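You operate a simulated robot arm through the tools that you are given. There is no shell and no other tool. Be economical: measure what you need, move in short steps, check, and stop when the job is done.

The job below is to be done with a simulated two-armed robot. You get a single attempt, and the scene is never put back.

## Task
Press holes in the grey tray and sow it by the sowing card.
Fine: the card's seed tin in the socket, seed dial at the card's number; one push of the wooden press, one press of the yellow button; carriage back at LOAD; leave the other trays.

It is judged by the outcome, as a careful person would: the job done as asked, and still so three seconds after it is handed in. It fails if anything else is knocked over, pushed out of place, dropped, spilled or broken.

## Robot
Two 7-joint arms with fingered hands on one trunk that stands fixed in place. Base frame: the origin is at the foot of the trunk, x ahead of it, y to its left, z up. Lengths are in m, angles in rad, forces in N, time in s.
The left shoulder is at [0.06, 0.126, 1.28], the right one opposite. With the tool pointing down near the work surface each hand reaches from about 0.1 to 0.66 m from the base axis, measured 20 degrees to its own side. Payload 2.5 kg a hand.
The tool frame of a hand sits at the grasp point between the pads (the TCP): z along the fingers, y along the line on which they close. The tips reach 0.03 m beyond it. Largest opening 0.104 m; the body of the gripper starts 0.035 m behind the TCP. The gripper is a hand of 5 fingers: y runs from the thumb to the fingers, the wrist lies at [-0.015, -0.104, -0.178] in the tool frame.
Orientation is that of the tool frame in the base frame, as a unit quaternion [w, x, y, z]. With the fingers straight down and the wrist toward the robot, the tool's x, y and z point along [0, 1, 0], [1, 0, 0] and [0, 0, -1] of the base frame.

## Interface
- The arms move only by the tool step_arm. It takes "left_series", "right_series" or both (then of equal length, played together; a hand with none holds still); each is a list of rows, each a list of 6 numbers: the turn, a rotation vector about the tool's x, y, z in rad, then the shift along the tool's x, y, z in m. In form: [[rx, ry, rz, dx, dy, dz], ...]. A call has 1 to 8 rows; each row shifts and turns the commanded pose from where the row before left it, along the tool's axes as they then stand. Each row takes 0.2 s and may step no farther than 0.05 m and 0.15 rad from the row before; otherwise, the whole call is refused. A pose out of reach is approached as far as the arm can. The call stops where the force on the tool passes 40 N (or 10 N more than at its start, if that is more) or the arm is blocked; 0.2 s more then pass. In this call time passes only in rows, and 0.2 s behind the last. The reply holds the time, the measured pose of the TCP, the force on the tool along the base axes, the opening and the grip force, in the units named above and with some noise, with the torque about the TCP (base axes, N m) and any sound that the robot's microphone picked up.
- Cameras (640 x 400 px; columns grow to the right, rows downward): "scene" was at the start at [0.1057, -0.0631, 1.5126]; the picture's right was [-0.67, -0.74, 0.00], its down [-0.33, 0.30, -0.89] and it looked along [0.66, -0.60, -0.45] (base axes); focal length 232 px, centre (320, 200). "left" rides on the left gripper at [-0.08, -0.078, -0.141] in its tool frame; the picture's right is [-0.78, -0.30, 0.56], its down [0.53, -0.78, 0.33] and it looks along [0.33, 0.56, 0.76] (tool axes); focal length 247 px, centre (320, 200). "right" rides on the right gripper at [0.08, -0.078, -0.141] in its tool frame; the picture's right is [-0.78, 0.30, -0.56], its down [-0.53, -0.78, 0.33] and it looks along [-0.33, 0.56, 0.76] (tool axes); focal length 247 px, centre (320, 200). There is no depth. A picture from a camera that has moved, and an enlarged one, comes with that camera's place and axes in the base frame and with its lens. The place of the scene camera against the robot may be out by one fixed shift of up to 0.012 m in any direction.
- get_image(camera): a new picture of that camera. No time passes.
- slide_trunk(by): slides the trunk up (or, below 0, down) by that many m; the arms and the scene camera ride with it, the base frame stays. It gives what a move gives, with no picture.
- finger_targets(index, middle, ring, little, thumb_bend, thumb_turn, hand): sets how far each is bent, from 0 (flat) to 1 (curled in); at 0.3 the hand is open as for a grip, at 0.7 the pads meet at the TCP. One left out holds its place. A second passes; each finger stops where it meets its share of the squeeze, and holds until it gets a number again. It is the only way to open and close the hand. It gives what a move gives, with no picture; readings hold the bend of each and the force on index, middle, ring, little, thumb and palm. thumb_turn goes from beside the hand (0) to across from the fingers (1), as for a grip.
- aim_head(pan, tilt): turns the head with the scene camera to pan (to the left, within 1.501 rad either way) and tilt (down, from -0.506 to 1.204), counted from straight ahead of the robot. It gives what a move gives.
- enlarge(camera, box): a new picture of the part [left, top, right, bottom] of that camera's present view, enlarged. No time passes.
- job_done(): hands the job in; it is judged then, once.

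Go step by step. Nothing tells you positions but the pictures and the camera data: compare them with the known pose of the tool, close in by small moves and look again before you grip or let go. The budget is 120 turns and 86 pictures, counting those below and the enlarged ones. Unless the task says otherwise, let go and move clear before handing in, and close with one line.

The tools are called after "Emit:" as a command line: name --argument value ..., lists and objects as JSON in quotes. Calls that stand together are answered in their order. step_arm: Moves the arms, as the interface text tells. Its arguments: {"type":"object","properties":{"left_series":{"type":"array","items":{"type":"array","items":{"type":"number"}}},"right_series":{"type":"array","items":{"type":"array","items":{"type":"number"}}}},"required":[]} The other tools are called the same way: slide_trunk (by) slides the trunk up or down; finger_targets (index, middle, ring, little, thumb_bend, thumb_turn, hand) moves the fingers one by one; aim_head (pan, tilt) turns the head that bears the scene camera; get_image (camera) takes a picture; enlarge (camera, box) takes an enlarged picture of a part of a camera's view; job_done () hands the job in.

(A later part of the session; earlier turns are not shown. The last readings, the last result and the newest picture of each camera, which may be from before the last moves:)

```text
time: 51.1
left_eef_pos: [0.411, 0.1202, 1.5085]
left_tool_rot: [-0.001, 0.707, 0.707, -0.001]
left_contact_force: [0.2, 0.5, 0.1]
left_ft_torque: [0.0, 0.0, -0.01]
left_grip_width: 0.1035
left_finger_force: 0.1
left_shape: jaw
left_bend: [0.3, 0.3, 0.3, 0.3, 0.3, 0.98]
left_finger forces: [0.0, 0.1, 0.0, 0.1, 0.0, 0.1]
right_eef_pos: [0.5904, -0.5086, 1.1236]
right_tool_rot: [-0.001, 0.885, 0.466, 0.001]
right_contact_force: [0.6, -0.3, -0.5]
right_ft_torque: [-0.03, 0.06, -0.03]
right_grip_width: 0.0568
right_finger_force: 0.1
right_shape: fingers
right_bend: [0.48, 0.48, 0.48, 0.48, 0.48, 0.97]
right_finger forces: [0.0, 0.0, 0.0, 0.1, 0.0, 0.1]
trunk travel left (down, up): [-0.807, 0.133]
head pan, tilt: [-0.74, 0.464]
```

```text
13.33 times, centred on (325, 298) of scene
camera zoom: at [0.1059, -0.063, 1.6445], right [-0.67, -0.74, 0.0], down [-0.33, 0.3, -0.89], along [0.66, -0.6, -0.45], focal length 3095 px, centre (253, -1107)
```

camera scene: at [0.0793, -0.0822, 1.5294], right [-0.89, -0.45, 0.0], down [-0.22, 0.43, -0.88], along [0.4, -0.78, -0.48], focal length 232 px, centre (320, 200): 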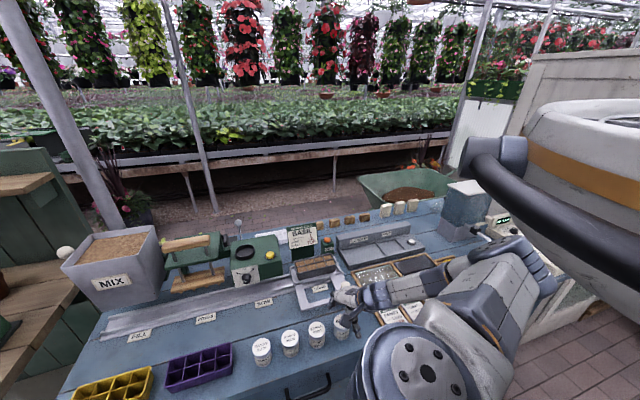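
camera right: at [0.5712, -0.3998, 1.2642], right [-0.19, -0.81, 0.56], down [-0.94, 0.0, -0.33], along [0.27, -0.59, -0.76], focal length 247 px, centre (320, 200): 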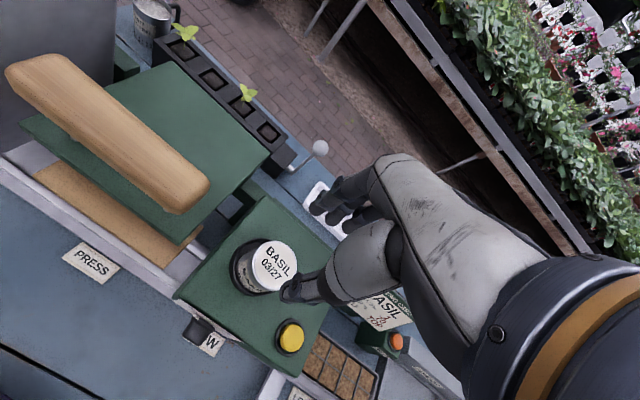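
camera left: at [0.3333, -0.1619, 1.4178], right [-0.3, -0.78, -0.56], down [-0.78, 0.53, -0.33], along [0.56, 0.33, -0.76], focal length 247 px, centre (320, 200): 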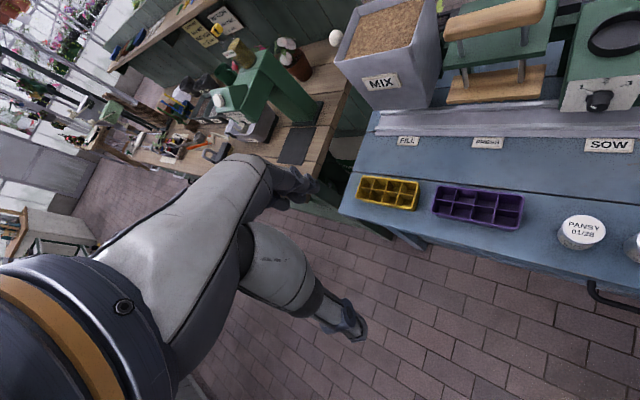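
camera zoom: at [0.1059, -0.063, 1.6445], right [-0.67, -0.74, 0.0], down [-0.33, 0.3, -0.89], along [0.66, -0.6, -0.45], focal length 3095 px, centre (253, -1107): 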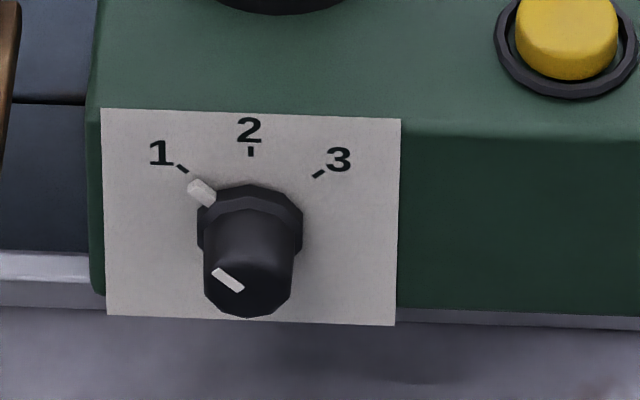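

The dial's pointer is already at 1, so it stays untouched. Next, the carriage knob (≈ (0.260, −0.621, 0.873)): move above it.

Emit:
step_arm --right_series '[[0, 0, 0, -0.0126, -0.0095, 0], [0, 0, 0, -0.0126, -0.0095, 0], [0, 0, 0, -0.0126, -0.0095, 0], [0, 0, 0, -0.0126, -0.0095, 0], [0, 0, 0, -0.0126, -0.0095, 0], [0, 0, 0, -0.0126, -0.0095, 0], [0, 0, 0, -0.0126, -0.0095, 0], [0, 0, 0, -0.0126, -0.0095, 0]]'

Emit:
step_arm --right_series '[[0, 0, 0, -0.0126, -0.0095, 0.005], [0, 0, 0, -0.0126, -0.0095, 0.005], [0, 0, 0, -0.0126, -0.0095, 0.005], [0, 0, 0, -0.0126, -0.0095, 0.005], [0, 0, 0, -0.0126, -0.0095, 0.005], [0, 0, 0, -0.0126, -0.0095, 0.005], [0, 0, 0, -0.0126, -0.0095, 0.005], [0, 0, 0, -0.0126, -0.0095, 0.005]]'

Emit:
finger_targets --hand "right" --index 0.35 --middle 0.35 --ring 0.35 --little 0.35 --thumb_bend 0.35

```text
time: 52.9
left_eef_pos: [0.4108, 0.1196, 1.5086]
left_tool_rot: [-0.001, 0.707, 0.707, -0.001]
left_contact_force: [-1.5, 0.6, 0.1]
left_ft_torque: [0.01, -0.04, -0.06]
left_grip_width: 0.1037
left_finger_force: 0.0
left_shape: jaw
left_bend: [0.3, 0.3, 0.3, 0.3, 0.3, 0.98]
left_finger forces: [0.0, 0.0, 0.0, 0.0, 0.1, 0.0]
right_eef_pos: [0.4706, -0.5507, 1.1242]
right_tool_rot: [-0.001, 0.884, 0.467, 0.001]
right_contact_force: [-0.2, 0.7, 0.4]
right_ft_torque: [0.02, 0.0, 0.0]
right_grip_width: 0.0568
right_finger_force: 0.0
right_shape: fingers
right_bend: [0.48, 0.48, 0.48, 0.48, 0.48, 0.97]
right_finger forces: [0.0, 0.0, 0.0, 0.0, 0.1, 0.1]
trunk travel left (down, up): [-0.807, 0.133]
head pan, tilt: [-0.74, 0.464]
```

```text
time: 54.7
left_eef_pos: [0.4104, 0.1205, 1.5092]
left_tool_rot: [-0.001, 0.708, 0.707, 0.0]
left_contact_force: [0.6, -0.4, -0.3]
left_ft_torque: [0.0, 0.0, -0.02]
left_grip_width: 0.1037
left_finger_force: 0.0
left_shape: jaw
left_bend: [0.3, 0.3, 0.3, 0.3, 0.3, 0.98]
left_finger forces: [0.1, 0.0, 0.0, 0.0, 0.0, 0.1]
right_eef_pos: [0.3518, -0.5896, 1.0841]
right_tool_rot: [0.0, 0.885, 0.466, 0.001]
right_contact_force: [0.1, -0.3, 0.4]
right_ft_torque: [0.0, 0.01, 0.02]
right_grip_width: 0.057
right_finger_force: 0.0
right_shape: fingers
right_bend: [0.48, 0.48, 0.48, 0.48, 0.48, 0.97]
right_finger forces: [0.0, 0.0, 0.1, 0.0, 0.0, 0.0]
trunk travel left (down, up): [-0.807, 0.133]
head pan, tilt: [-0.74, 0.464]
```

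```text
time: 55.7
left_eef_pos: [0.411, 0.1198, 1.5087]
left_tool_rot: [-0.001, 0.707, 0.707, -0.001]
left_contact_force: [0.1, -1.3, -0.1]
left_ft_torque: [-0.01, 0.04, 0.01]
left_grip_width: 0.1036
left_finger_force: 0.1
left_shape: jaw
left_bend: [0.3, 0.3, 0.3, 0.3, 0.3, 0.98]
left_finger forces: [0.1, 0.1, 0.1, 0.1, 0.1, 0.1]
right_eef_pos: [0.352, -0.5891, 1.0836]
right_tool_rot: [-0.001, 0.885, 0.466, 0.0]
right_contact_force: [-0.1, -1.6, 1.5]
right_ft_torque: [0.01, 0.01, 0.02]
right_grip_width: 0.0902
right_finger_force: 0.2
right_shape: fingers
right_bend: [0.35, 0.35, 0.35, 0.35, 0.35, 0.97]
right_finger forces: [0.1, 0.0, 0.1, 0.0, 0.0, 0.0]
trunk travel left (down, up): [-0.807, 0.133]
head pan, tilt: [-0.74, 0.464]
```

Emit:
step_arm --right_series '[[0, 0, -0.05, -0.0094, -0.0076, 0.003], [0, 0, -0.05, -0.0091, -0.008, 0.003], [0, 0, -0.05, -0.0087, -0.0084, 0.003], [0, 0, -0.05, -0.0083, -0.0088, 0.003], [0, 0, -0.05, -0.0079, -0.0092, 0.003], [0, 0, -0.05, -0.0075, -0.0096, 0.003], [0, 0, -0.05, -0.007, -0.01, 0.003], [0, 0, -0.05, -0.0066, -0.0103, 0.003]]'

Emit:
get_image --camera "right"

```text
time: 57.5
left_eef_pos: [0.4104, 0.1198, 1.5087]
left_tool_rot: [0.0, 0.707, 0.707, 0.0]
left_contact_force: [-0.3, -0.7, 0.5]
left_ft_torque: [0.0, -0.01, -0.01]
left_grip_width: 0.104
left_finger_force: 0.2
left_shape: jaw
left_bend: [0.3, 0.3, 0.3, 0.3, 0.3, 0.98]
left_finger forces: [0.0, 0.0, 0.1, 0.0, 0.0, 0.1]
right_eef_pos: [0.2743, -0.5987, 1.0489]
right_tool_rot: [-0.001, 0.774, 0.633, 0.002]
right_contact_force: [0.0, 0.3, 0.7]
right_ft_torque: [0.0, -0.02, 0.01]
right_grip_width: 0.0904
right_finger_force: 0.2
right_shape: fingers
right_bend: [0.35, 0.35, 0.35, 0.35, 0.35, 0.97]
right_finger forces: [0.0, 0.0, 0.1, 0.1, 0.0, 0.0]
right hand out of reach, approached as far as the arm can: row 3, 4, 5, 6
trunk travel left (down, up): [-0.807, 0.133]
head pan, tilt: [-0.74, 0.464]
```

```text
39 pictures are left
camera right: at [0.2131, -0.5055, 1.189], right [0.14, -0.82, 0.55], down [-0.87, -0.37, -0.33], along [0.48, -0.43, -0.76], focal length 247 px, centre (320, 200)
```

right: 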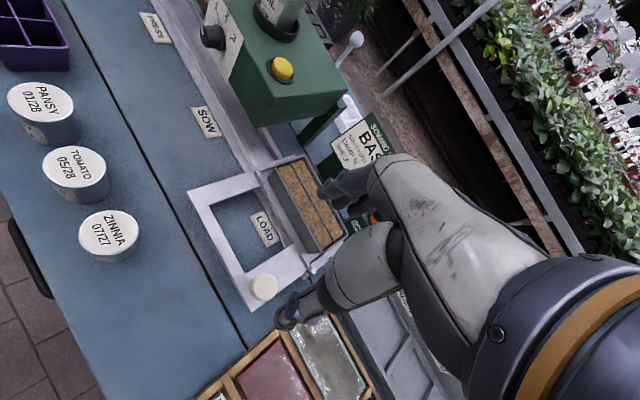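

Emit:
step_arm --right_series '[[0, 0, 0, -0.0056, -0.0025, -0.016], [0, 0, 0, -0.0056, -0.0025, -0.016], [0, 0, 0, -0.0056, -0.0025, -0.016], [0, 0, 0, -0.0056, -0.0025, -0.016], [0, 0, 0, -0.0056, -0.0025, -0.016]]'

Emit:
slide_trunk --by -0.19

Emit:
get_image --camera "right"

```text
time: 58.7
left_eef_pos: [0.4095, 0.12, 1.5092]
left_tool_rot: [-0.001, 0.707, 0.707, -0.001]
left_contact_force: [0.5, 0.7, 0.0]
left_ft_torque: [-0.01, 0.0, -0.02]
left_grip_width: 0.1039
left_finger_force: 0.1
left_shape: jaw
left_bend: [0.3, 0.3, 0.3, 0.3, 0.3, 0.98]
left_finger forces: [0.0, 0.0, 0.0, 0.0, 0.0, 0.0]
right_eef_pos: [0.256, -0.6225, 1.1287]
right_tool_rot: [-0.001, 0.775, 0.632, 0.002]
right_contact_force: [0.0, 0.1, -0.5]
right_ft_torque: [0.02, 0.03, 0.0]
right_grip_width: 0.0906
right_finger_force: 0.1
right_shape: fingers
right_bend: [0.35, 0.35, 0.35, 0.35, 0.35, 0.97]
right_finger forces: [0.0, 0.0, 0.0, 0.1, 0.1, 0.0]
trunk travel left (down, up): [-0.807, 0.133]
head pan, tilt: [-0.74, 0.464]
```

```text
time: 60.8
left_eef_pos: [0.4105, 0.1196, 1.3197]
left_tool_rot: [-0.001, 0.707, 0.707, 0.0]
left_contact_force: [0.4, 0.1, -0.9]
left_ft_torque: [-0.01, -0.02, -0.01]
left_grip_width: 0.1036
left_finger_force: 0.0
left_shape: jaw
left_bend: [0.3, 0.3, 0.3, 0.3, 0.3, 0.98]
left_finger forces: [0.1, 0.0, 0.1, 0.0, 0.1, 0.0]
right_eef_pos: [0.2559, -0.6241, 0.939]
right_tool_rot: [0.0, 0.775, 0.632, 0.001]
right_contact_force: [-0.1, -0.5, -0.3]
right_ft_torque: [0.01, -0.03, -0.01]
right_grip_width: 0.0905
right_finger_force: 0.0
right_shape: fingers
right_bend: [0.35, 0.35, 0.35, 0.35, 0.35, 0.97]
right_finger forces: [0.1, 0.1, 0.0, 0.0, 0.0, 0.0]
trunk travel left (down, up): [-0.617, 0.323]
head pan, tilt: [-0.74, 0.464]
```

```text
38 pictures are left
camera right: at [0.195, -0.5304, 1.0786], right [0.14, -0.82, 0.56], down [-0.87, -0.37, -0.33], along [0.48, -0.44, -0.76], focal length 247 px, centre (320, 200)
```

right: 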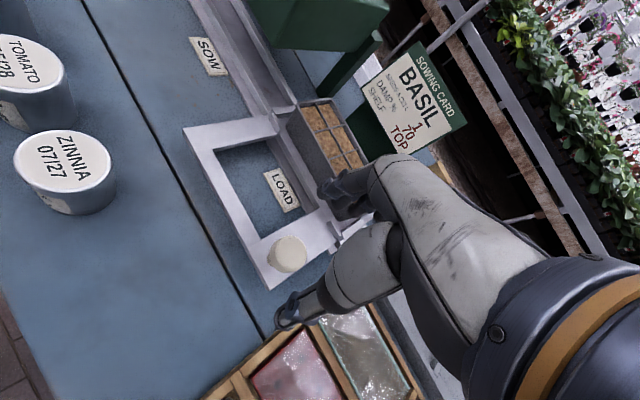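

Knob directly beneath. Lower onto it and close.

Emit:
slide_trunk --by -0.057

Emit:
finger_targets --hand "right" --index 0.66 --middle 0.66 --ring 0.66 --little 0.66 --thumb_bend 0.66

Emit:
get_image --camera "right"

```text
time: 61.8
left_eef_pos: [0.4104, 0.1201, 1.2622]
left_tool_rot: [-0.001, 0.707, 0.707, -0.001]
left_contact_force: [-0.1, 0.5, -0.3]
left_ft_torque: [0.02, 0.0, -0.01]
left_grip_width: 0.1038
left_finger_force: 0.0
left_shape: jaw
left_bend: [0.3, 0.3, 0.3, 0.3, 0.3, 0.98]
left_finger forces: [0.0, 0.0, 0.1, 0.0, 0.0, 0.1]
right_eef_pos: [0.2557, -0.6233, 0.8822]
right_tool_rot: [0.0, 0.774, 0.633, 0.001]
right_contact_force: [-0.6, -0.5, -0.3]
right_ft_torque: [0.01, 0.02, -0.03]
right_grip_width: 0.0907
right_finger_force: 0.1
right_shape: fingers
right_bend: [0.35, 0.35, 0.35, 0.35, 0.35, 0.97]
right_finger forces: [0.0, 0.0, 0.0, 0.0, 0.0, 0.0]
trunk travel left (down, up): [-0.56, 0.38]
head pan, tilt: [-0.74, 0.464]
```

```text
time: 62.8
left_eef_pos: [0.4107, 0.1197, 1.2617]
left_tool_rot: [-0.001, 0.707, 0.707, -0.001]
left_contact_force: [-0.2, -1.0, 0.0]
left_ft_torque: [-0.02, -0.02, 0.02]
left_grip_width: 0.104
left_finger_force: 0.1
left_shape: jaw
left_bend: [0.3, 0.3, 0.3, 0.3, 0.3, 0.98]
left_finger forces: [0.0, 0.1, 0.0, 0.0, 0.1, 0.0]
right_eef_pos: [0.2572, -0.6239, 0.8813]
right_tool_rot: [-0.001, 0.774, 0.633, 0.002]
right_contact_force: [10.1, -1.9, -2.4]
right_ft_torque: [-0.02, -0.17, 0.04]
right_grip_width: 0.024
right_finger_force: 6.5
right_shape: fingers
right_bend: [0.59, 0.61, 0.66, 0.66, 0.63, 0.97]
right_finger forces: [6.1, 4.9, 0.0, 0.0, 2.0, 0.0]
trunk travel left (down, up): [-0.56, 0.38]
head pan, tilt: [-0.74, 0.464]
```

```text
37 pictures are left
camera right: at [0.1962, -0.5307, 1.0214], right [0.13, -0.82, 0.55], down [-0.87, -0.37, -0.33], along [0.48, -0.44, -0.76], focal length 247 px, centre (320, 200)
```

right: 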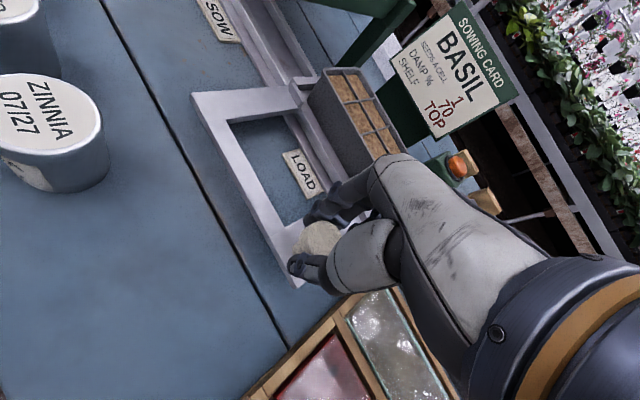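

Gripped the knob. A small test move of the carriage along the rail toward the press.

Emit:
step_arm --right_series '[[0, 0, 0, 0.0083, 0.008, 0], [0, 0, 0, 0.0125, 0.0083, 0], [0, 0, 0, 0.0125, 0.0083, 0], [0, 0, 0, 0.0125, 0.0083, 0], [0, 0, 0, 0.0125, 0.0083, 0]]'

Emit:
get_image --camera "right"

```text
time: 64.0
left_eef_pos: [0.41, 0.1203, 1.2614]
left_tool_rot: [0.0, 0.707, 0.707, -0.001]
left_contact_force: [1.0, -0.5, 0.0]
left_ft_torque: [0.01, -0.01, 0.01]
left_grip_width: 0.1039
left_finger_force: 0.0
left_shape: jaw
left_bend: [0.3, 0.3, 0.3, 0.3, 0.3, 0.98]
left_finger forces: [0.1, 0.1, 0.1, 0.0, 0.0, 0.0]
right_eef_pos: [0.3079, -0.5757, 0.8808]
right_tool_rot: [0.0, 0.774, 0.633, 0.001]
right_contact_force: [1.7, 0.0, 0.9]
right_ft_torque: [-0.03, -0.01, -0.01]
right_grip_width: 0.0114
right_finger_force: 0.0
right_shape: fingers
right_bend: [0.66, 0.66, 0.66, 0.66, 0.66, 0.97]
right_finger forces: [0.0, 0.1, 0.0, 0.1, 0.0, 0.0]
trunk travel left (down, up): [-0.56, 0.38]
head pan, tilt: [-0.74, 0.464]
```

```text
36 pictures are left
camera right: at [0.2466, -0.4821, 1.0215], right [0.14, -0.82, 0.56], down [-0.87, -0.37, -0.33], along [0.48, -0.44, -0.76], focal length 247 px, centre (320, 200)
```

right: 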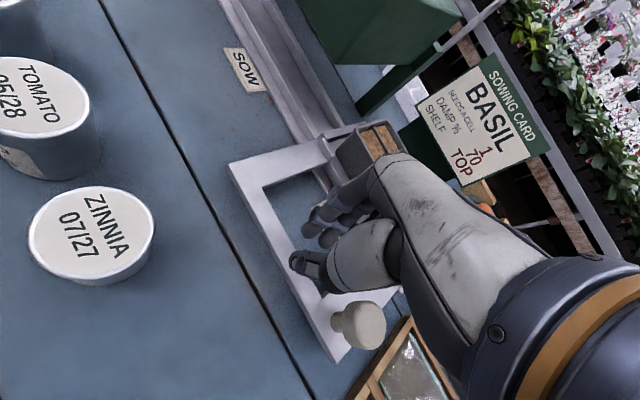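

The grip slid off the knob; the carriage barely moved (knob now ≈ (0.2575, −0.615)). I'll instead cage the knob left-right: hand turned so the thumb is on its right and the fingers on its left.

Emit:
step_arm --right_series '[[0, 0, 0, 0, 0, -0.018], [0, 0, 0, 0, 0, -0.018], [0, 0, 0, 0, 0, -0.018], [0, 0, 0, 0, 0, -0.018], [0, 0, 0, 0, 0, -0.018]]'

Emit:
finger_targets --hand "right" --index 0.35 --middle 0.35 --ring 0.35 --little 0.35 --thumb_bend 0.35

Emit:
step_arm --right_series '[[0, 0, -0.06, -0.004, -0.0034, 0], [0, 0, -0.06, -0.0038, -0.0036, 0], [0, 0, -0.06, -0.0036, -0.0038, 0], [0, 0, -0.06, -0.0034, -0.004, 0], [0, 0, -0.06, -0.0032, -0.0041, 0], [0, 0, -0.06, -0.003, -0.0043, 0], [0, 0, -0.06, -0.0027, -0.0045, 0], [0, 0, -0.06, -0.0025, -0.0046, 0]]'

```text
time: 65.2
left_eef_pos: [0.4101, 0.1213, 1.2619]
left_tool_rot: [0.0, 0.707, 0.708, -0.001]
left_contact_force: [0.0, -0.5, -0.4]
left_ft_torque: [-0.04, 0.0, -0.02]
left_grip_width: 0.1035
left_finger_force: 0.1
left_shape: jaw
left_bend: [0.3, 0.3, 0.3, 0.3, 0.3, 0.98]
left_finger forces: [0.0, 0.1, 0.1, 0.0, 0.1, 0.1]
right_eef_pos: [0.309, -0.5748, 0.9723]
right_tool_rot: [-0.001, 0.774, 0.633, 0.001]
right_contact_force: [-0.4, -0.3, -1.0]
right_ft_torque: [-0.03, 0.02, -0.02]
right_grip_width: 0.0115
right_finger_force: 0.0
right_shape: fingers
right_bend: [0.66, 0.66, 0.66, 0.66, 0.66, 0.97]
right_finger forces: [0.0, 0.0, 0.0, 0.0, 0.1, 0.1]
trunk travel left (down, up): [-0.56, 0.38]
head pan, tilt: [-0.74, 0.464]
```

```text
time: 66.2
left_eef_pos: [0.4093, 0.1198, 1.2612]
left_tool_rot: [0.0, 0.707, 0.707, -0.001]
left_contact_force: [-0.8, -0.3, 0.7]
left_ft_torque: [0.02, 0.02, 0.0]
left_grip_width: 0.1037
left_finger_force: 0.1
left_shape: jaw
left_bend: [0.3, 0.3, 0.3, 0.3, 0.3, 0.98]
left_finger forces: [0.0, 0.1, 0.0, 0.0, 0.0, 0.0]
right_eef_pos: [0.3074, -0.5758, 0.9717]
right_tool_rot: [-0.001, 0.775, 0.632, 0.0]
right_contact_force: [0.4, -0.4, 0.2]
right_ft_torque: [-0.04, 0.03, -0.01]
right_grip_width: 0.0901
right_finger_force: 0.1
right_shape: fingers
right_bend: [0.35, 0.35, 0.35, 0.35, 0.35, 0.97]
right_finger forces: [0.0, 0.1, 0.1, 0.0, 0.0, 0.1]
trunk travel left (down, up): [-0.56, 0.38]
head pan, tilt: [-0.74, 0.464]
```

```text
time: 68.0
left_eef_pos: [0.41, 0.1205, 1.2618]
left_tool_rot: [0.0, 0.708, 0.707, -0.001]
left_contact_force: [0.1, 0.5, -0.4]
left_ft_torque: [0.0, -0.02, 0.03]
left_grip_width: 0.1038
left_finger_force: 0.0
left_shape: jaw
left_bend: [0.3, 0.3, 0.3, 0.3, 0.3, 0.98]
left_finger forces: [0.0, 0.1, 0.0, 0.0, 0.0, 0.1]
right_eef_pos: [0.275, -0.6022, 0.9718]
right_tool_rot: [-0.001, 0.601, 0.799, 0.0]
right_contact_force: [0.0, 0.2, -0.1]
right_ft_torque: [-0.04, -0.01, -0.02]
right_grip_width: 0.0902
right_finger_force: 0.0
right_shape: fingers
right_bend: [0.35, 0.35, 0.35, 0.35, 0.35, 0.97]
right_finger forces: [0.0, 0.0, 0.1, 0.0, 0.0, 0.0]
trunk travel left (down, up): [-0.56, 0.38]
head pan, tilt: [-0.74, 0.464]
```

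Turning works fine here. A bit more yaw and centre over the knob.

Emit:
step_arm --right_series '[[0, 0, -0.06, -0.0008, -0.0042, 0], [0, 0, -0.06, -0.0008, -0.0042, 0], [0, 0, -0.06, -0.0008, -0.0042, 0], [0, 0, -0.06, -0.0008, -0.0042, 0], [0, 0, -0.06, -0.0008, -0.0042, 0], [0, 0, -0.06, 0, 0, 0]]'

Emit:
get_image --camera "right"

```text
time: 69.4
left_eef_pos: [0.4111, 0.1202, 1.2616]
left_tool_rot: [-0.001, 0.707, 0.707, 0.0]
left_contact_force: [-1.1, 0.5, 0.6]
left_ft_torque: [0.0, -0.02, 0.0]
left_grip_width: 0.1038
left_finger_force: 0.0
left_shape: jaw
left_bend: [0.3, 0.3, 0.3, 0.3, 0.3, 0.98]
left_finger forces: [0.0, 0.1, 0.0, 0.0, 0.0, 0.0]
right_eef_pos: [0.2579, -0.6134, 0.972]
right_tool_rot: [0.0, 0.448, 0.894, 0.0]
right_contact_force: [0.7, 0.2, -0.7]
right_ft_torque: [0.05, 0.02, -0.01]
right_grip_width: 0.09
right_finger_force: 0.1
right_shape: fingers
right_bend: [0.35, 0.35, 0.35, 0.35, 0.35, 0.97]
right_finger forces: [0.1, 0.0, 0.1, 0.0, 0.0, 0.1]
trunk travel left (down, up): [-0.56, 0.38]
head pan, tilt: [-0.74, 0.464]
```

```text
35 pictures are left
camera right: at [0.147, -0.5964, 1.1115], right [0.7, -0.45, 0.56], down [-0.3, -0.89, -0.33], along [0.65, 0.07, -0.76], focal length 247 px, centre (320, 200)
```

right: 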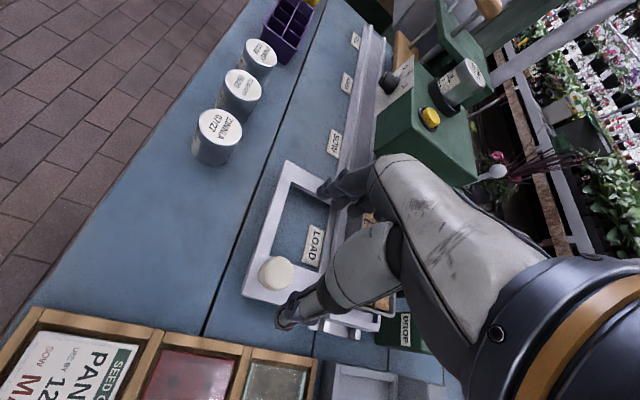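

Knob at (0.255, −0.624), hand yaw ≈ 37°. Fine align, narrow the opening, then lower.

Emit:
step_arm --right_series '[[0, 0, 0, -0.0035, -0.0044, 0], [0, 0, 0, -0.0035, -0.0044, 0]]'

Emit:
finger_targets --hand "right" --index 0.44 --middle 0.44 --ring 0.44 --little 0.44 --thumb_bend 0.44

Emit:
slide_trunk --by -0.09

Emit:
get_image --camera "right"

```text
time: 70.0
left_eef_pos: [0.4107, 0.1204, 1.262]
left_tool_rot: [-0.001, 0.707, 0.707, 0.0]
left_contact_force: [-0.7, 0.6, 0.0]
left_ft_torque: [0.04, -0.01, -0.01]
left_grip_width: 0.1039
left_finger_force: 0.1
left_shape: jaw
left_bend: [0.3, 0.3, 0.3, 0.3, 0.3, 0.98]
left_finger forces: [0.0, 0.0, 0.0, 0.0, 0.0, 0.0]
right_eef_pos: [0.2546, -0.6244, 0.9721]
right_tool_rot: [-0.001, 0.448, 0.894, 0.0]
right_contact_force: [-0.1, 0.8, -0.4]
right_ft_torque: [0.02, 0.01, 0.05]
right_grip_width: 0.0901
right_finger_force: 0.1
right_shape: fingers
right_bend: [0.35, 0.35, 0.35, 0.35, 0.35, 0.97]
right_finger forces: [0.1, 0.0, 0.0, 0.1, 0.1, 0.0]
trunk travel left (down, up): [-0.56, 0.38]
head pan, tilt: [-0.74, 0.464]
```

```text
time: 71.0
left_eef_pos: [0.4108, 0.1199, 1.262]
left_tool_rot: [-0.001, 0.707, 0.707, 0.0]
left_contact_force: [0.0, 0.0, 0.2]
left_ft_torque: [0.03, 0.01, 0.02]
left_grip_width: 0.1035
left_finger_force: 0.0
left_shape: jaw
left_bend: [0.3, 0.3, 0.3, 0.3, 0.3, 0.98]
left_finger forces: [0.0, 0.1, 0.1, 0.0, 0.0, 0.0]
right_eef_pos: [0.2561, -0.6246, 0.9703]
right_tool_rot: [0.0, 0.449, 0.894, 0.001]
right_contact_force: [0.6, 0.1, -0.3]
right_ft_torque: [-0.01, 0.0, 0.01]
right_grip_width: 0.0684
right_finger_force: 0.0
right_shape: fingers
right_bend: [0.44, 0.44, 0.44, 0.44, 0.44, 0.97]
right_finger forces: [0.1, 0.1, 0.0, 0.1, 0.0, 0.0]
trunk travel left (down, up): [-0.56, 0.38]
head pan, tilt: [-0.74, 0.464]
```

```text
time: 72.2
left_eef_pos: [0.4103, 0.1192, 1.1721]
left_tool_rot: [-0.001, 0.707, 0.707, 0.0]
left_contact_force: [0.2, 0.0, 0.4]
left_ft_torque: [-0.02, 0.0, -0.01]
left_grip_width: 0.1036
left_finger_force: 0.1
left_shape: jaw
left_bend: [0.3, 0.3, 0.3, 0.3, 0.3, 0.98]
left_finger forces: [0.0, 0.0, 0.0, 0.1, 0.0, 0.1]
right_eef_pos: [0.2549, -0.6244, 0.8818]
right_tool_rot: [0.0, 0.449, 0.894, 0.001]
right_contact_force: [0.5, -0.5, -0.2]
right_ft_torque: [-0.01, -0.01, -0.02]
right_grip_width: 0.0683
right_finger_force: 0.1
right_shape: fingers
right_bend: [0.44, 0.44, 0.44, 0.44, 0.44, 0.97]
right_finger forces: [0.1, 0.1, 0.0, 0.0, 0.0, 0.0]
trunk travel left (down, up): [-0.47, 0.47]
head pan, tilt: [-0.74, 0.464]
```

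```text
34 pictures are left
camera right: at [0.1441, -0.607, 1.0216], right [0.7, -0.45, 0.56], down [-0.3, -0.89, -0.33], along [0.65, 0.07, -0.76], focal length 247 px, centre (320, 200)
```

right: 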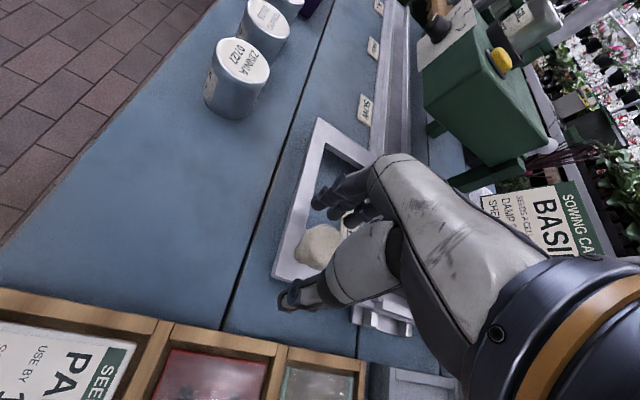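

Lower slightly more and close gently around the knob.

Emit:
slide_trunk --by -0.012

Emit:
finger_targets --hand "right" --index 0.62 --middle 0.62 --ring 0.62 --little 0.62 --thumb_bend 0.62

Emit:
step_arm --right_series '[[0, 0, 0, 0.0014, 0.0099, 0], [0, 0, 0, 0.0014, 0.0099, 0], [0, 0, 0, 0.0014, 0.0099, 0]]'

Emit:
get_image --camera "right"

```text
time: 72.8
left_eef_pos: [0.4105, 0.121, 1.1601]
left_tool_rot: [-0.001, 0.708, 0.707, 0.0]
left_contact_force: [-0.1, 0.0, -0.5]
left_ft_torque: [0.01, 0.0, 0.05]
left_grip_width: 0.1036
left_finger_force: 0.2
left_shape: jaw
left_bend: [0.3, 0.3, 0.3, 0.3, 0.3, 0.98]
left_finger forces: [0.0, 0.0, 0.1, 0.0, 0.1, 0.0]
right_eef_pos: [0.2553, -0.6254, 0.8692]
right_tool_rot: [-0.001, 0.449, 0.894, 0.001]
right_contact_force: [0.5, 0.5, 0.3]
right_ft_torque: [0.02, 0.02, 0.02]
right_grip_width: 0.0682
right_finger_force: 0.1
right_shape: fingers
right_bend: [0.44, 0.44, 0.44, 0.44, 0.44, 0.97]
right_finger forces: [0.0, 0.0, 0.0, 0.0, 0.1, 0.0]
trunk travel left (down, up): [-0.458, 0.482]
head pan, tilt: [-0.74, 0.464]
```

```text
time: 73.8
left_eef_pos: [0.411, 0.1198, 1.1598]
left_tool_rot: [-0.001, 0.707, 0.707, -0.001]
left_contact_force: [-0.4, -1.0, -0.5]
left_ft_torque: [-0.03, 0.07, 0.0]
left_grip_width: 0.104
left_finger_force: 0.0
left_shape: jaw
left_bend: [0.3, 0.3, 0.3, 0.3, 0.3, 0.98]
left_finger forces: [0.1, 0.0, 0.1, 0.1, 0.0, 0.0]
right_eef_pos: [0.2552, -0.6246, 0.8704]
right_tool_rot: [-0.001, 0.449, 0.894, 0.001]
right_contact_force: [-0.5, 1.2, -0.5]
right_ft_torque: [0.03, -0.01, 0.02]
right_grip_width: 0.0215
right_finger_force: 0.1
right_shape: fingers
right_bend: [0.62, 0.62, 0.62, 0.62, 0.62, 0.97]
right_finger forces: [0.0, 0.1, 0.0, 0.1, 0.0, 0.0]
trunk travel left (down, up): [-0.458, 0.482]
head pan, tilt: [-0.74, 0.464]
```

```text
time: 74.7
left_eef_pos: [0.4101, 0.1199, 1.1596]
left_tool_rot: [0.0, 0.707, 0.707, 0.0]
left_contact_force: [-0.6, 0.1, 0.8]
left_ft_torque: [-0.01, -0.04, 0.01]
left_grip_width: 0.1036
left_finger_force: 0.1
left_shape: jaw
left_bend: [0.3, 0.3, 0.3, 0.3, 0.3, 0.98]
left_finger forces: [0.1, 0.1, 0.1, 0.0, 0.0, 0.0]
right_eef_pos: [0.2754, -0.6022, 0.8702]
right_tool_rot: [-0.001, 0.449, 0.893, 0.002]
right_contact_force: [-1.1, -0.1, -0.9]
right_ft_torque: [0.0, 0.02, 0.03]
right_grip_width: 0.0229
right_finger_force: 0.3
right_shape: fingers
right_bend: [0.62, 0.62, 0.62, 0.62, 0.61, 0.97]
right_finger forces: [0.1, 0.0, 0.1, 0.0, 1.2, 0.1]
trunk travel left (down, up): [-0.458, 0.482]
head pan, tilt: [-0.74, 0.464]
```

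```text
33 pictures are left
camera right: at [0.165, -0.5856, 1.0096], right [0.7, -0.45, 0.56], down [-0.3, -0.89, -0.34], along [0.65, 0.07, -0.76], focal length 247 px, centre (320, 200)
```

right: 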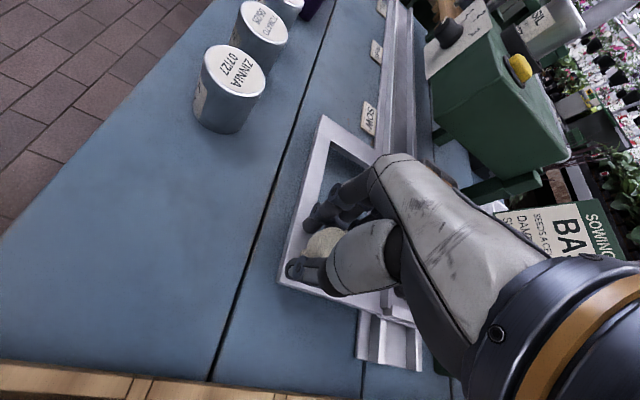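

The carriage follows now with the knob caged. Push on along the rail.

Emit:
step_arm --right_series '[[0, 0, 0, 0.0028, 0.0198, 0], [0, 0, 0, 0.0028, 0.0198, 0], [0, 0, 0, 0.0028, 0.0198, 0], [0, 0, 0, 0.0028, 0.0198, 0], [0, 0, 0, 0.0028, 0.0198, 0], [0, 0, 0, 0.0028, 0.0198, 0], [0, 0, 0, 0.0028, 0.0198, 0], [0, 0, 0, 0.0028, 0.0198, 0]]'

Emit:
get_image --camera "scene"

```text
time: 76.5
left_eef_pos: [0.4101, 0.1204, 1.1606]
left_tool_rot: [-0.001, 0.707, 0.707, -0.001]
left_contact_force: [0.5, -0.4, -0.5]
left_ft_torque: [-0.02, 0.0, 0.01]
left_grip_width: 0.1037
left_finger_force: 0.0
left_shape: jaw
left_bend: [0.3, 0.3, 0.3, 0.3, 0.3, 0.98]
left_finger forces: [0.0, 0.0, 0.1, 0.0, 0.1, 0.1]
right_eef_pos: [0.3903, -0.4889, 0.8707]
right_tool_rot: [0.0, 0.45, 0.893, 0.001]
right_contact_force: [-1.9, 0.1, -0.9]
right_ft_torque: [0.01, 0.02, -0.07]
right_grip_width: 0.0226
right_finger_force: 0.9
right_shape: fingers
right_bend: [0.62, 0.62, 0.62, 0.62, 0.61, 0.97]
right_finger forces: [0.0, 0.1, 0.0, 0.1, 1.5, 0.0]
trunk travel left (down, up): [-0.458, 0.482]
head pan, tilt: [-0.74, 0.464]
```

```text
32 pictures are left
camera scene: at [0.1058, -0.063, 1.2955], right [-0.67, -0.74, 0.0], down [-0.33, 0.3, -0.89], along [0.66, -0.6, -0.45], focal length 232 px, centre (320, 200)
```

scene: 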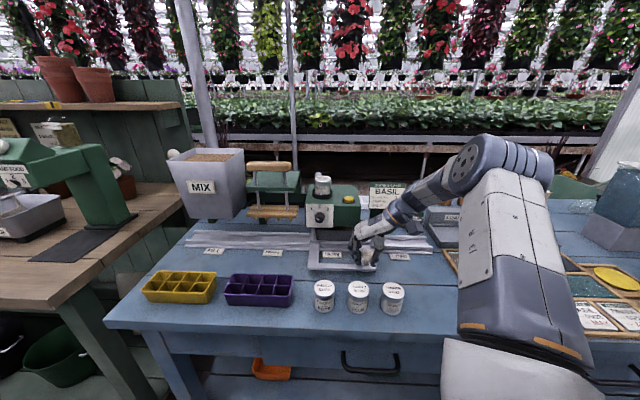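

Emit:
step_arm --right_series '[[0, 0, 0, 0.0028, 0.0198, 0], [0, 0, 0, 0.0028, 0.0198, 0], [0, 0, 0, 0.0028, 0.0198, 0], [0, 0, 0, 0.0028, 0.0198, 0], [0, 0, 0, 0.0028, 0.0198, 0], [0, 0, 0, 0.0028, 0.0198, 0], [0, 0, 0, 0.0028, 0.0198, 0], [0, 0, 0, 0.0028, 0.0198, 0]]'

Emit:
enlarge --camera "scene" --box '[180, 150, 380, 290]'

```text
time: 78.2
left_eef_pos: [0.4102, 0.1205, 1.1589]
left_tool_rot: [-0.001, 0.707, 0.708, -0.001]
left_contact_force: [0.0, 0.1, 0.0]
left_ft_torque: [-0.01, 0.0, -0.01]
left_grip_width: 0.1036
left_finger_force: 0.1
left_shape: jaw
left_bend: [0.3, 0.3, 0.3, 0.3, 0.3, 0.98]
left_finger forces: [0.0, 0.1, 0.0, 0.0, 0.0, 0.0]
right_eef_pos: [0.5029, -0.3762, 0.8711]
right_tool_rot: [0.0, 0.449, 0.894, 0.001]
right_contact_force: [-1.0, 1.3, 0.2]
right_ft_torque: [0.0, 0.05, -0.02]
right_grip_width: 0.0224
right_finger_force: 1.0
right_shape: fingers
right_bend: [0.62, 0.62, 0.62, 0.62, 0.61, 0.97]
right_finger forces: [0.0, 0.0, 0.1, 0.0, 1.4, 0.0]
trunk travel left (down, up): [-0.458, 0.482]
head pan, tilt: [-0.74, 0.464]
```

```text
2.86 times, centred on (280, 220) of scene
camera zoom: at [0.1058, -0.0629, 1.2955], right [-0.67, -0.74, 0.0], down [-0.33, 0.3, -0.89], along [0.66, -0.6, -0.45], focal length 663 px, centre (434, 143)
```

zoom: 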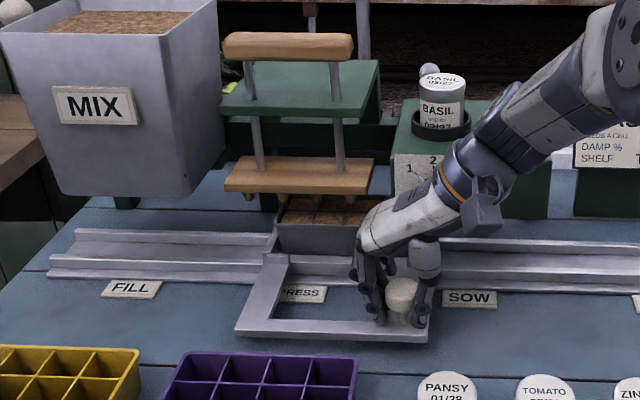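

About 5 cm to go to line the tray up beneath the press. Move 0.044 and check.

Emit:
step_arm --right_series '[[0, 0, 0, 0.0021, 0.0146, 0], [0, 0, 0, 0.0021, 0.0146, 0], [0, 0, 0, 0.0021, 0.0146, 0]]'

Emit:
enlarge --camera "scene" --box '[220, 190, 340, 270]'

```text
time: 79.0
left_eef_pos: [0.4105, 0.1197, 1.1595]
left_tool_rot: [0.0, 0.707, 0.707, 0.0]
left_contact_force: [0.9, -0.4, -0.5]
left_ft_torque: [-0.01, 0.0, -0.01]
left_grip_width: 0.1036
left_finger_force: 0.0
left_shape: jaw
left_bend: [0.3, 0.3, 0.3, 0.3, 0.3, 0.98]
left_finger forces: [0.0, 0.0, 0.1, 0.0, 0.1, 0.0]
right_eef_pos: [0.5348, -0.3462, 0.8715]
right_tool_rot: [0.0, 0.449, 0.893, 0.003]
right_contact_force: [2.0, 2.5, 0.9]
right_ft_torque: [0.02, -0.04, 0.01]
right_grip_width: 0.0244
right_finger_force: 1.8
right_shape: fingers
right_bend: [0.6, 0.62, 0.62, 0.62, 0.62, 0.97]
right_finger forces: [2.9, 0.3, 0.1, 0.0, 0.0, 0.0]
trunk travel left (down, up): [-0.458, 0.482]
head pan, tilt: [-0.74, 0.464]
```

```text
5.00 times, centred on (280, 230) of scene
camera zoom: at [0.1059, -0.0629, 1.2955], right [-0.67, -0.74, 0.0], down [-0.33, 0.3, -0.89], along [0.66, -0.6, -0.45], focal length 1161 px, centre (520, 50)
```

zoom: 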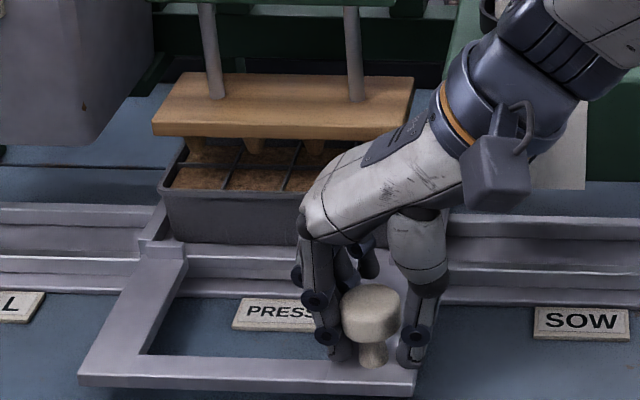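

The carriage seems to have snapped into a stop at PRESS (the knob ran ahead to the fingers). Open, rise, and verify.

Emit:
finger_targets --hand "right" --index 0.42 --middle 0.42 --ring 0.42 --little 0.42 --thumb_bend 0.42

Emit:
slide_trunk --by 0.12

Emit:
step_arm --right_series '[[0, 0, 0, -0.012, -0.009, 0], [0, 0, 0, -0.012, -0.009, 0], [0, 0, 0, -0.012, -0.009, 0], [0, 0, 0, -0.012, -0.009, 0], [0, 0, 0, -0.012, -0.009, 0], [0, 0, 0, -0.012, -0.009, 0]]'

Emit:
enlarge --camera "scene" --box '[220, 190, 340, 290]'

```text
time: 80.0
left_eef_pos: [0.4102, 0.1198, 1.1603]
left_tool_rot: [-0.001, 0.707, 0.707, 0.0]
left_contact_force: [0.5, -0.3, 0.3]
left_ft_torque: [0.0, 0.0, -0.02]
left_grip_width: 0.1038
left_finger_force: 0.0
left_shape: jaw
left_bend: [0.3, 0.3, 0.3, 0.3, 0.3, 0.98]
left_finger forces: [0.1, 0.0, 0.0, 0.1, 0.0, 0.1]
right_eef_pos: [0.5338, -0.3464, 0.8699]
right_tool_rot: [0.0, 0.448, 0.894, 0.002]
right_contact_force: [0.4, -0.7, -0.1]
right_ft_torque: [-0.03, 0.02, -0.01]
right_grip_width: 0.072
right_finger_force: 0.1
right_shape: fingers
right_bend: [0.42, 0.42, 0.42, 0.42, 0.42, 0.97]
right_finger forces: [0.0, 0.1, 0.0, 0.1, 0.1, 0.0]
trunk travel left (down, up): [-0.458, 0.482]
head pan, tilt: [-0.74, 0.464]
```

```text
time: 81.5
left_eef_pos: [0.4098, 0.1203, 1.2796]
left_tool_rot: [0.0, 0.707, 0.707, 0.0]
left_contact_force: [-0.1, -1.1, 0.0]
left_ft_torque: [0.0, -0.01, 0.0]
left_grip_width: 0.1037
left_finger_force: 0.1
left_shape: jaw
left_bend: [0.3, 0.3, 0.3, 0.3, 0.3, 0.98]
left_finger forces: [0.0, 0.0, 0.0, 0.0, 0.0, 0.0]
right_eef_pos: [0.5352, -0.3469, 0.9913]
right_tool_rot: [0.001, 0.449, 0.893, 0.001]
right_contact_force: [1.0, 0.5, 0.8]
right_ft_torque: [-0.01, 0.0, 0.01]
right_grip_width: 0.0722
right_finger_force: 0.0
right_shape: fingers
right_bend: [0.42, 0.42, 0.42, 0.42, 0.42, 0.97]
right_finger forces: [0.0, 0.1, 0.0, 0.0, 0.0, 0.1]
trunk travel left (down, up): [-0.578, 0.362]
head pan, tilt: [-0.74, 0.464]
```

```text
time: 83.0
left_eef_pos: [0.4109, 0.1201, 1.2799]
left_tool_rot: [-0.001, 0.707, 0.707, -0.001]
left_contact_force: [-0.4, 0.9, 0.7]
left_ft_torque: [0.02, 0.01, 0.04]
left_grip_width: 0.1039
left_finger_force: 0.0
left_shape: jaw
left_bend: [0.3, 0.3, 0.3, 0.3, 0.3, 0.98]
left_finger forces: [0.0, 0.0, 0.0, 0.1, 0.0, 0.1]
right_eef_pos: [0.5351, -0.4293, 0.9902]
right_tool_rot: [0.001, 0.449, 0.894, 0.002]
right_contact_force: [-0.1, 0.1, -0.2]
right_ft_torque: [0.0, 0.01, 0.0]
right_grip_width: 0.0727
right_finger_force: 0.0
right_shape: fingers
right_bend: [0.42, 0.42, 0.42, 0.42, 0.42, 0.97]
right_finger forces: [0.0, 0.0, 0.0, 0.0, 0.0, 0.0]
right hand out of reach, approached as far as the arm can: row 6
trunk travel left (down, up): [-0.578, 0.362]
head pan, tilt: [-0.74, 0.464]
```

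```text
4.00 times, centred on (280, 240) of scene
camera zoom: at [0.1058, -0.0628, 1.4156], right [-0.67, -0.74, 0.0], down [-0.33, 0.3, -0.89], along [0.66, -0.6, -0.45], focal length 929 px, centre (480, 40)
```

zoom: 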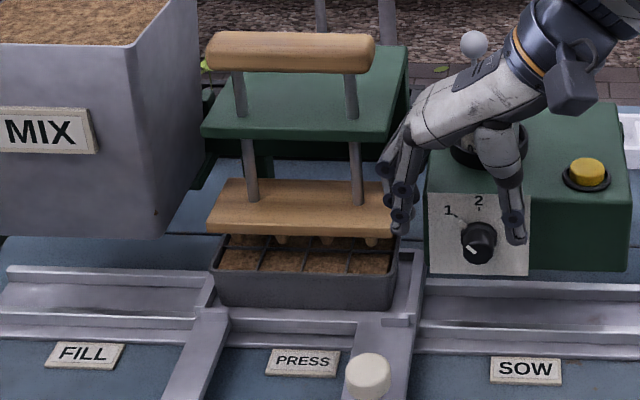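

The tray lines up under the press plate nicely. My sideways step put the hand close in front of the dial without touching; I go straight up, then curl the fingers to a fist for pressing.

Emit:
step_arm --right_series '[[0, 0, 0, 0, 0, -0.018], [0, 0, 0, 0, 0, -0.018], [0, 0, 0, 0, 0, -0.018], [0, 0, 0, 0, 0, -0.018], [0, 0, 0, 0, 0, -0.018], [0, 0, 0, 0, 0, -0.018], [0, 0, 0, 0, 0, -0.018], [0, 0, 0, 0, 0, -0.018]]'

Emit:
finger_targets --hand "right" --index 1.0 --middle 1.0 --ring 1.0 --little 1.0

Emit:
step_arm --right_series '[[0, 0, 0.06, 0.006, -0.008, -0.004], [0, 0, 0.06, 0.006, -0.008, -0.004], [0, 0, 0.06, 0.006, -0.008, -0.004], [0, 0, 0.06, 0.006, -0.008, -0.004], [0, 0, 0.06, 0.006, -0.008, -0.004], [0, 0, 0.06, 0.006, -0.008, -0.004], [0, 0, 0.06, 0.006, -0.008, -0.004], [0, 0, 0.06, 0.006, -0.008, -0.004]]'

Emit:
get_image --camera "scene"

```text
time: 84.8
left_eef_pos: [0.4105, 0.1193, 1.2794]
left_tool_rot: [-0.001, 0.707, 0.707, -0.001]
left_contact_force: [-0.7, -0.2, 0.1]
left_ft_torque: [-0.01, -0.03, 0.01]
left_grip_width: 0.1038
left_finger_force: 0.1
left_shape: jaw
left_bend: [0.3, 0.3, 0.3, 0.3, 0.3, 0.98]
left_finger forces: [0.0, 0.0, 0.0, 0.1, 0.0, 0.1]
right_eef_pos: [0.5344, -0.4292, 1.1345]
right_tool_rot: [-0.001, 0.448, 0.894, 0.001]
right_contact_force: [0.4, -0.5, -0.1]
right_ft_torque: [0.01, 0.01, 0.02]
right_grip_width: 0.072
right_finger_force: 0.1
right_shape: fingers
right_bend: [0.42, 0.42, 0.42, 0.42, 0.42, 0.97]
right_finger forces: [0.0, 0.0, 0.0, 0.0, 0.1, 0.0]
trunk travel left (down, up): [-0.578, 0.362]
head pan, tilt: [-0.74, 0.464]
```

```text
time: 85.8
left_eef_pos: [0.4105, 0.1212, 1.2795]
left_tool_rot: [0.0, 0.707, 0.707, -0.001]
left_contact_force: [-0.2, -0.9, -0.1]
left_ft_torque: [0.01, -0.02, 0.0]
left_grip_width: 0.1039
left_finger_force: 0.1
left_shape: jaw
left_bend: [0.3, 0.3, 0.3, 0.3, 0.3, 0.98]
left_finger forces: [0.0, 0.1, 0.0, 0.1, 0.0, 0.0]
right_eef_pos: [0.5345, -0.4302, 1.1346]
right_tool_rot: [-0.001, 0.449, 0.893, 0.0]
right_contact_force: [-0.5, 0.7, 0.4]
right_ft_torque: [0.03, -0.02, 0.0]
right_grip_width: 0.0594
right_finger_force: 0.0
right_shape: fingers
right_bend: [1.0, 1.0, 1.0, 1.0, 0.42, 0.97]
right_finger forces: [0.1, 0.0, 0.0, 0.0, 0.1, 0.1]
trunk travel left (down, up): [-0.578, 0.362]
head pan, tilt: [-0.74, 0.464]
```

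```text
time: 87.5
left_eef_pos: [0.4099, 0.1204, 1.2803]
left_tool_rot: [-0.001, 0.707, 0.707, 0.0]
left_contact_force: [0.0, 0.3, 0.3]
left_ft_torque: [0.0, 0.0, 0.01]
left_grip_width: 0.1037
left_finger_force: 0.0
left_shape: jaw
left_bend: [0.3, 0.3, 0.3, 0.3, 0.3, 0.98]
left_finger forces: [0.1, 0.1, 0.1, 0.0, 0.1, 0.0]
right_eef_pos: [0.4625, -0.4543, 1.141]
right_tool_rot: [-0.001, 0.648, 0.762, 0.003]
right_contact_force: [0.6, 0.2, 0.2]
right_ft_torque: [0.03, -0.01, 0.01]
right_grip_width: 0.0591
right_finger_force: 0.1
right_shape: fingers
right_bend: [1.0, 1.0, 1.0, 1.0, 0.42, 0.97]
right_finger forces: [0.1, 0.0, 0.0, 0.0, 0.1, 0.0]
right hand out of reach, approached as far as the arm can: row 6, 7, 8
trunk travel left (down, up): [-0.578, 0.362]
head pan, tilt: [-0.74, 0.464]
```

```text
28 pictures are left
camera scene: at [0.1057, -0.0631, 1.4156], right [-0.67, -0.74, 0.0], down [-0.33, 0.3, -0.89], along [0.66, -0.6, -0.45], focal length 232 px, centre (320, 200)
```

scene: 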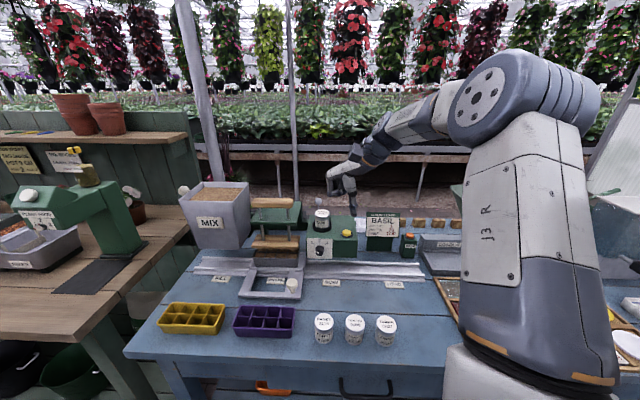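

Fist made. Now turn the hand toward the press and approach, with the trunk a bit higher for reach.

Emit:
slide_trunk --by 0.1

Emit:
step_arm --right_series '[[0, 0, 0.05, 0.0065, 0.0039, 0.006], [0, 0, 0.05, 0.0066, 0.0039, 0.006], [0, 0, 0.05, 0.0067, 0.0039, 0.006], [0, 0, 0.05, 0.0068, 0.0039, 0.006], [0, 0, 0.05, 0.0068, 0.0039, 0.006], [0, 0, 0.05, 0.0068, 0.0039, 0.006], [0, 0, 0.05, 0.0068, 0.0039, 0.006], [0, 0, 0.05, 0.0068, 0.0039, 0.006]]'

Emit:
step_arm --right_series '[[-0.05, 0, 0.04, 0.0068, 0.0039, 0], [-0.05, 0, 0.04, 0.0068, 0.0039, 0], [-0.05, 0, 0.04, 0.0068, 0.0039, 0], [-0.05, 0, 0.04, 0.0068, 0.0039, 0], [-0.05, 0, 0.02, 0.0, 0.0039, 0], [-0.05, 0, 0, 0, 0, 0], [-0.05, 0, 0, 0, 0, 0], [-0.05, 0, 0, 0, 0, 0]]'

Emit:
get_image --camera "right"

```text
time: 88.9
left_eef_pos: [0.4112, 0.1211, 1.3798]
left_tool_rot: [-0.001, 0.707, 0.707, -0.001]
left_contact_force: [-0.5, -0.8, -0.4]
left_ft_torque: [-0.02, -0.03, 0.0]
left_grip_width: 0.1034
left_finger_force: 0.1
left_shape: jaw
left_bend: [0.3, 0.3, 0.3, 0.3, 0.3, 0.98]
left_finger forces: [0.1, 0.0, 0.1, 0.0, 0.0, 0.0]
right_eef_pos: [0.4625, -0.4539, 1.2413]
right_tool_rot: [-0.001, 0.649, 0.761, 0.004]
right_contact_force: [-0.2, -0.5, -0.6]
right_ft_torque: [-0.02, -0.02, 0.0]
right_grip_width: 0.0592
right_finger_force: 0.0
right_shape: fingers
right_bend: [1.0, 1.0, 1.0, 1.0, 0.42, 0.97]
right_finger forces: [0.0, 0.1, 0.0, 0.0, 0.1, 0.1]
trunk travel left (down, up): [-0.678, 0.262]
head pan, tilt: [-0.74, 0.464]
```

```text
time: 90.7
left_eef_pos: [0.41, 0.1204, 1.3803]
left_tool_rot: [-0.001, 0.707, 0.707, -0.001]
left_contact_force: [0.6, -0.3, -0.7]
left_ft_torque: [-0.03, 0.0, 0.0]
left_grip_width: 0.1035
left_finger_force: 0.1
left_shape: jaw
left_bend: [0.3, 0.3, 0.3, 0.3, 0.3, 0.98]
left_finger forces: [0.1, 0.1, 0.0, 0.0, 0.1, 0.0]
right_eef_pos: [0.4899, -0.4648, 1.147]
right_tool_rot: [-0.001, 0.785, 0.62, 0.005]
right_contact_force: [-0.5, 0.4, -0.9]
right_ft_torque: [0.04, 0.0, 0.0]
right_grip_width: 0.0594
right_finger_force: 0.2
right_shape: fingers
right_bend: [1.0, 1.0, 1.0, 1.0, 0.42, 0.97]
right_finger forces: [0.0, 0.0, 0.0, 0.0, 0.1, 0.0]
right hand out of reach, approached as far as the arm can: row 1, 2, 3, 4, 5, 6, 7, 8
trunk travel left (down, up): [-0.678, 0.262]
head pan, tilt: [-0.74, 0.464]
```

```text
time: 92.5
left_eef_pos: [0.4098, 0.1199, 1.3805]
left_tool_rot: [-0.001, 0.707, 0.707, -0.001]
left_contact_force: [0.0, 0.3, 0.4]
left_ft_torque: [-0.02, -0.05, -0.01]
left_grip_width: 0.1038
left_finger_force: 0.2
left_shape: jaw
left_bend: [0.3, 0.3, 0.3, 0.3, 0.3, 0.98]
left_finger forces: [0.0, 0.1, 0.1, 0.0, 0.1, 0.0]
right_eef_pos: [0.5156, -0.4477, 1.1488]
right_tool_rot: [0.16, 0.822, 0.533, 0.118]
right_contact_force: [-0.9, -0.8, 0.7]
right_ft_torque: [0.02, -0.03, -0.01]
right_grip_width: 0.0593
right_finger_force: 0.1
right_shape: fingers
right_bend: [1.0, 1.0, 1.0, 1.0, 0.42, 0.97]
right_finger forces: [0.1, 0.0, 0.0, 0.0, 0.0, 0.1]
right hand out of reach, approached as far as the arm can: row 3
trunk travel left (down, up): [-0.678, 0.262]
head pan, tilt: [-0.74, 0.464]
```

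```text
27 pictures are left
camera right: at [0.4295, -0.3262, 1.2489], right [-0.27, -0.75, 0.61], down [-0.75, -0.24, -0.62], along [0.61, -0.62, -0.49], focal length 247 px, centre (320, 200)
```

right: 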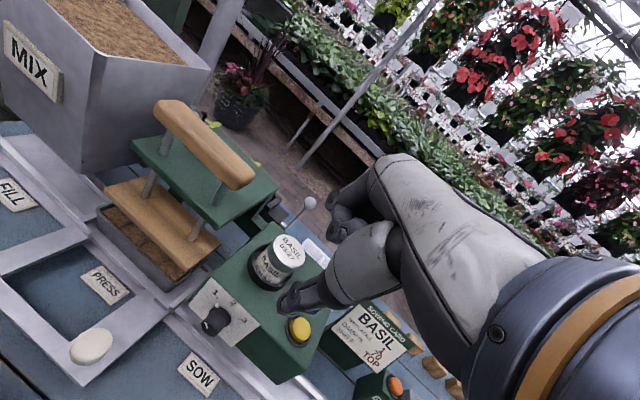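

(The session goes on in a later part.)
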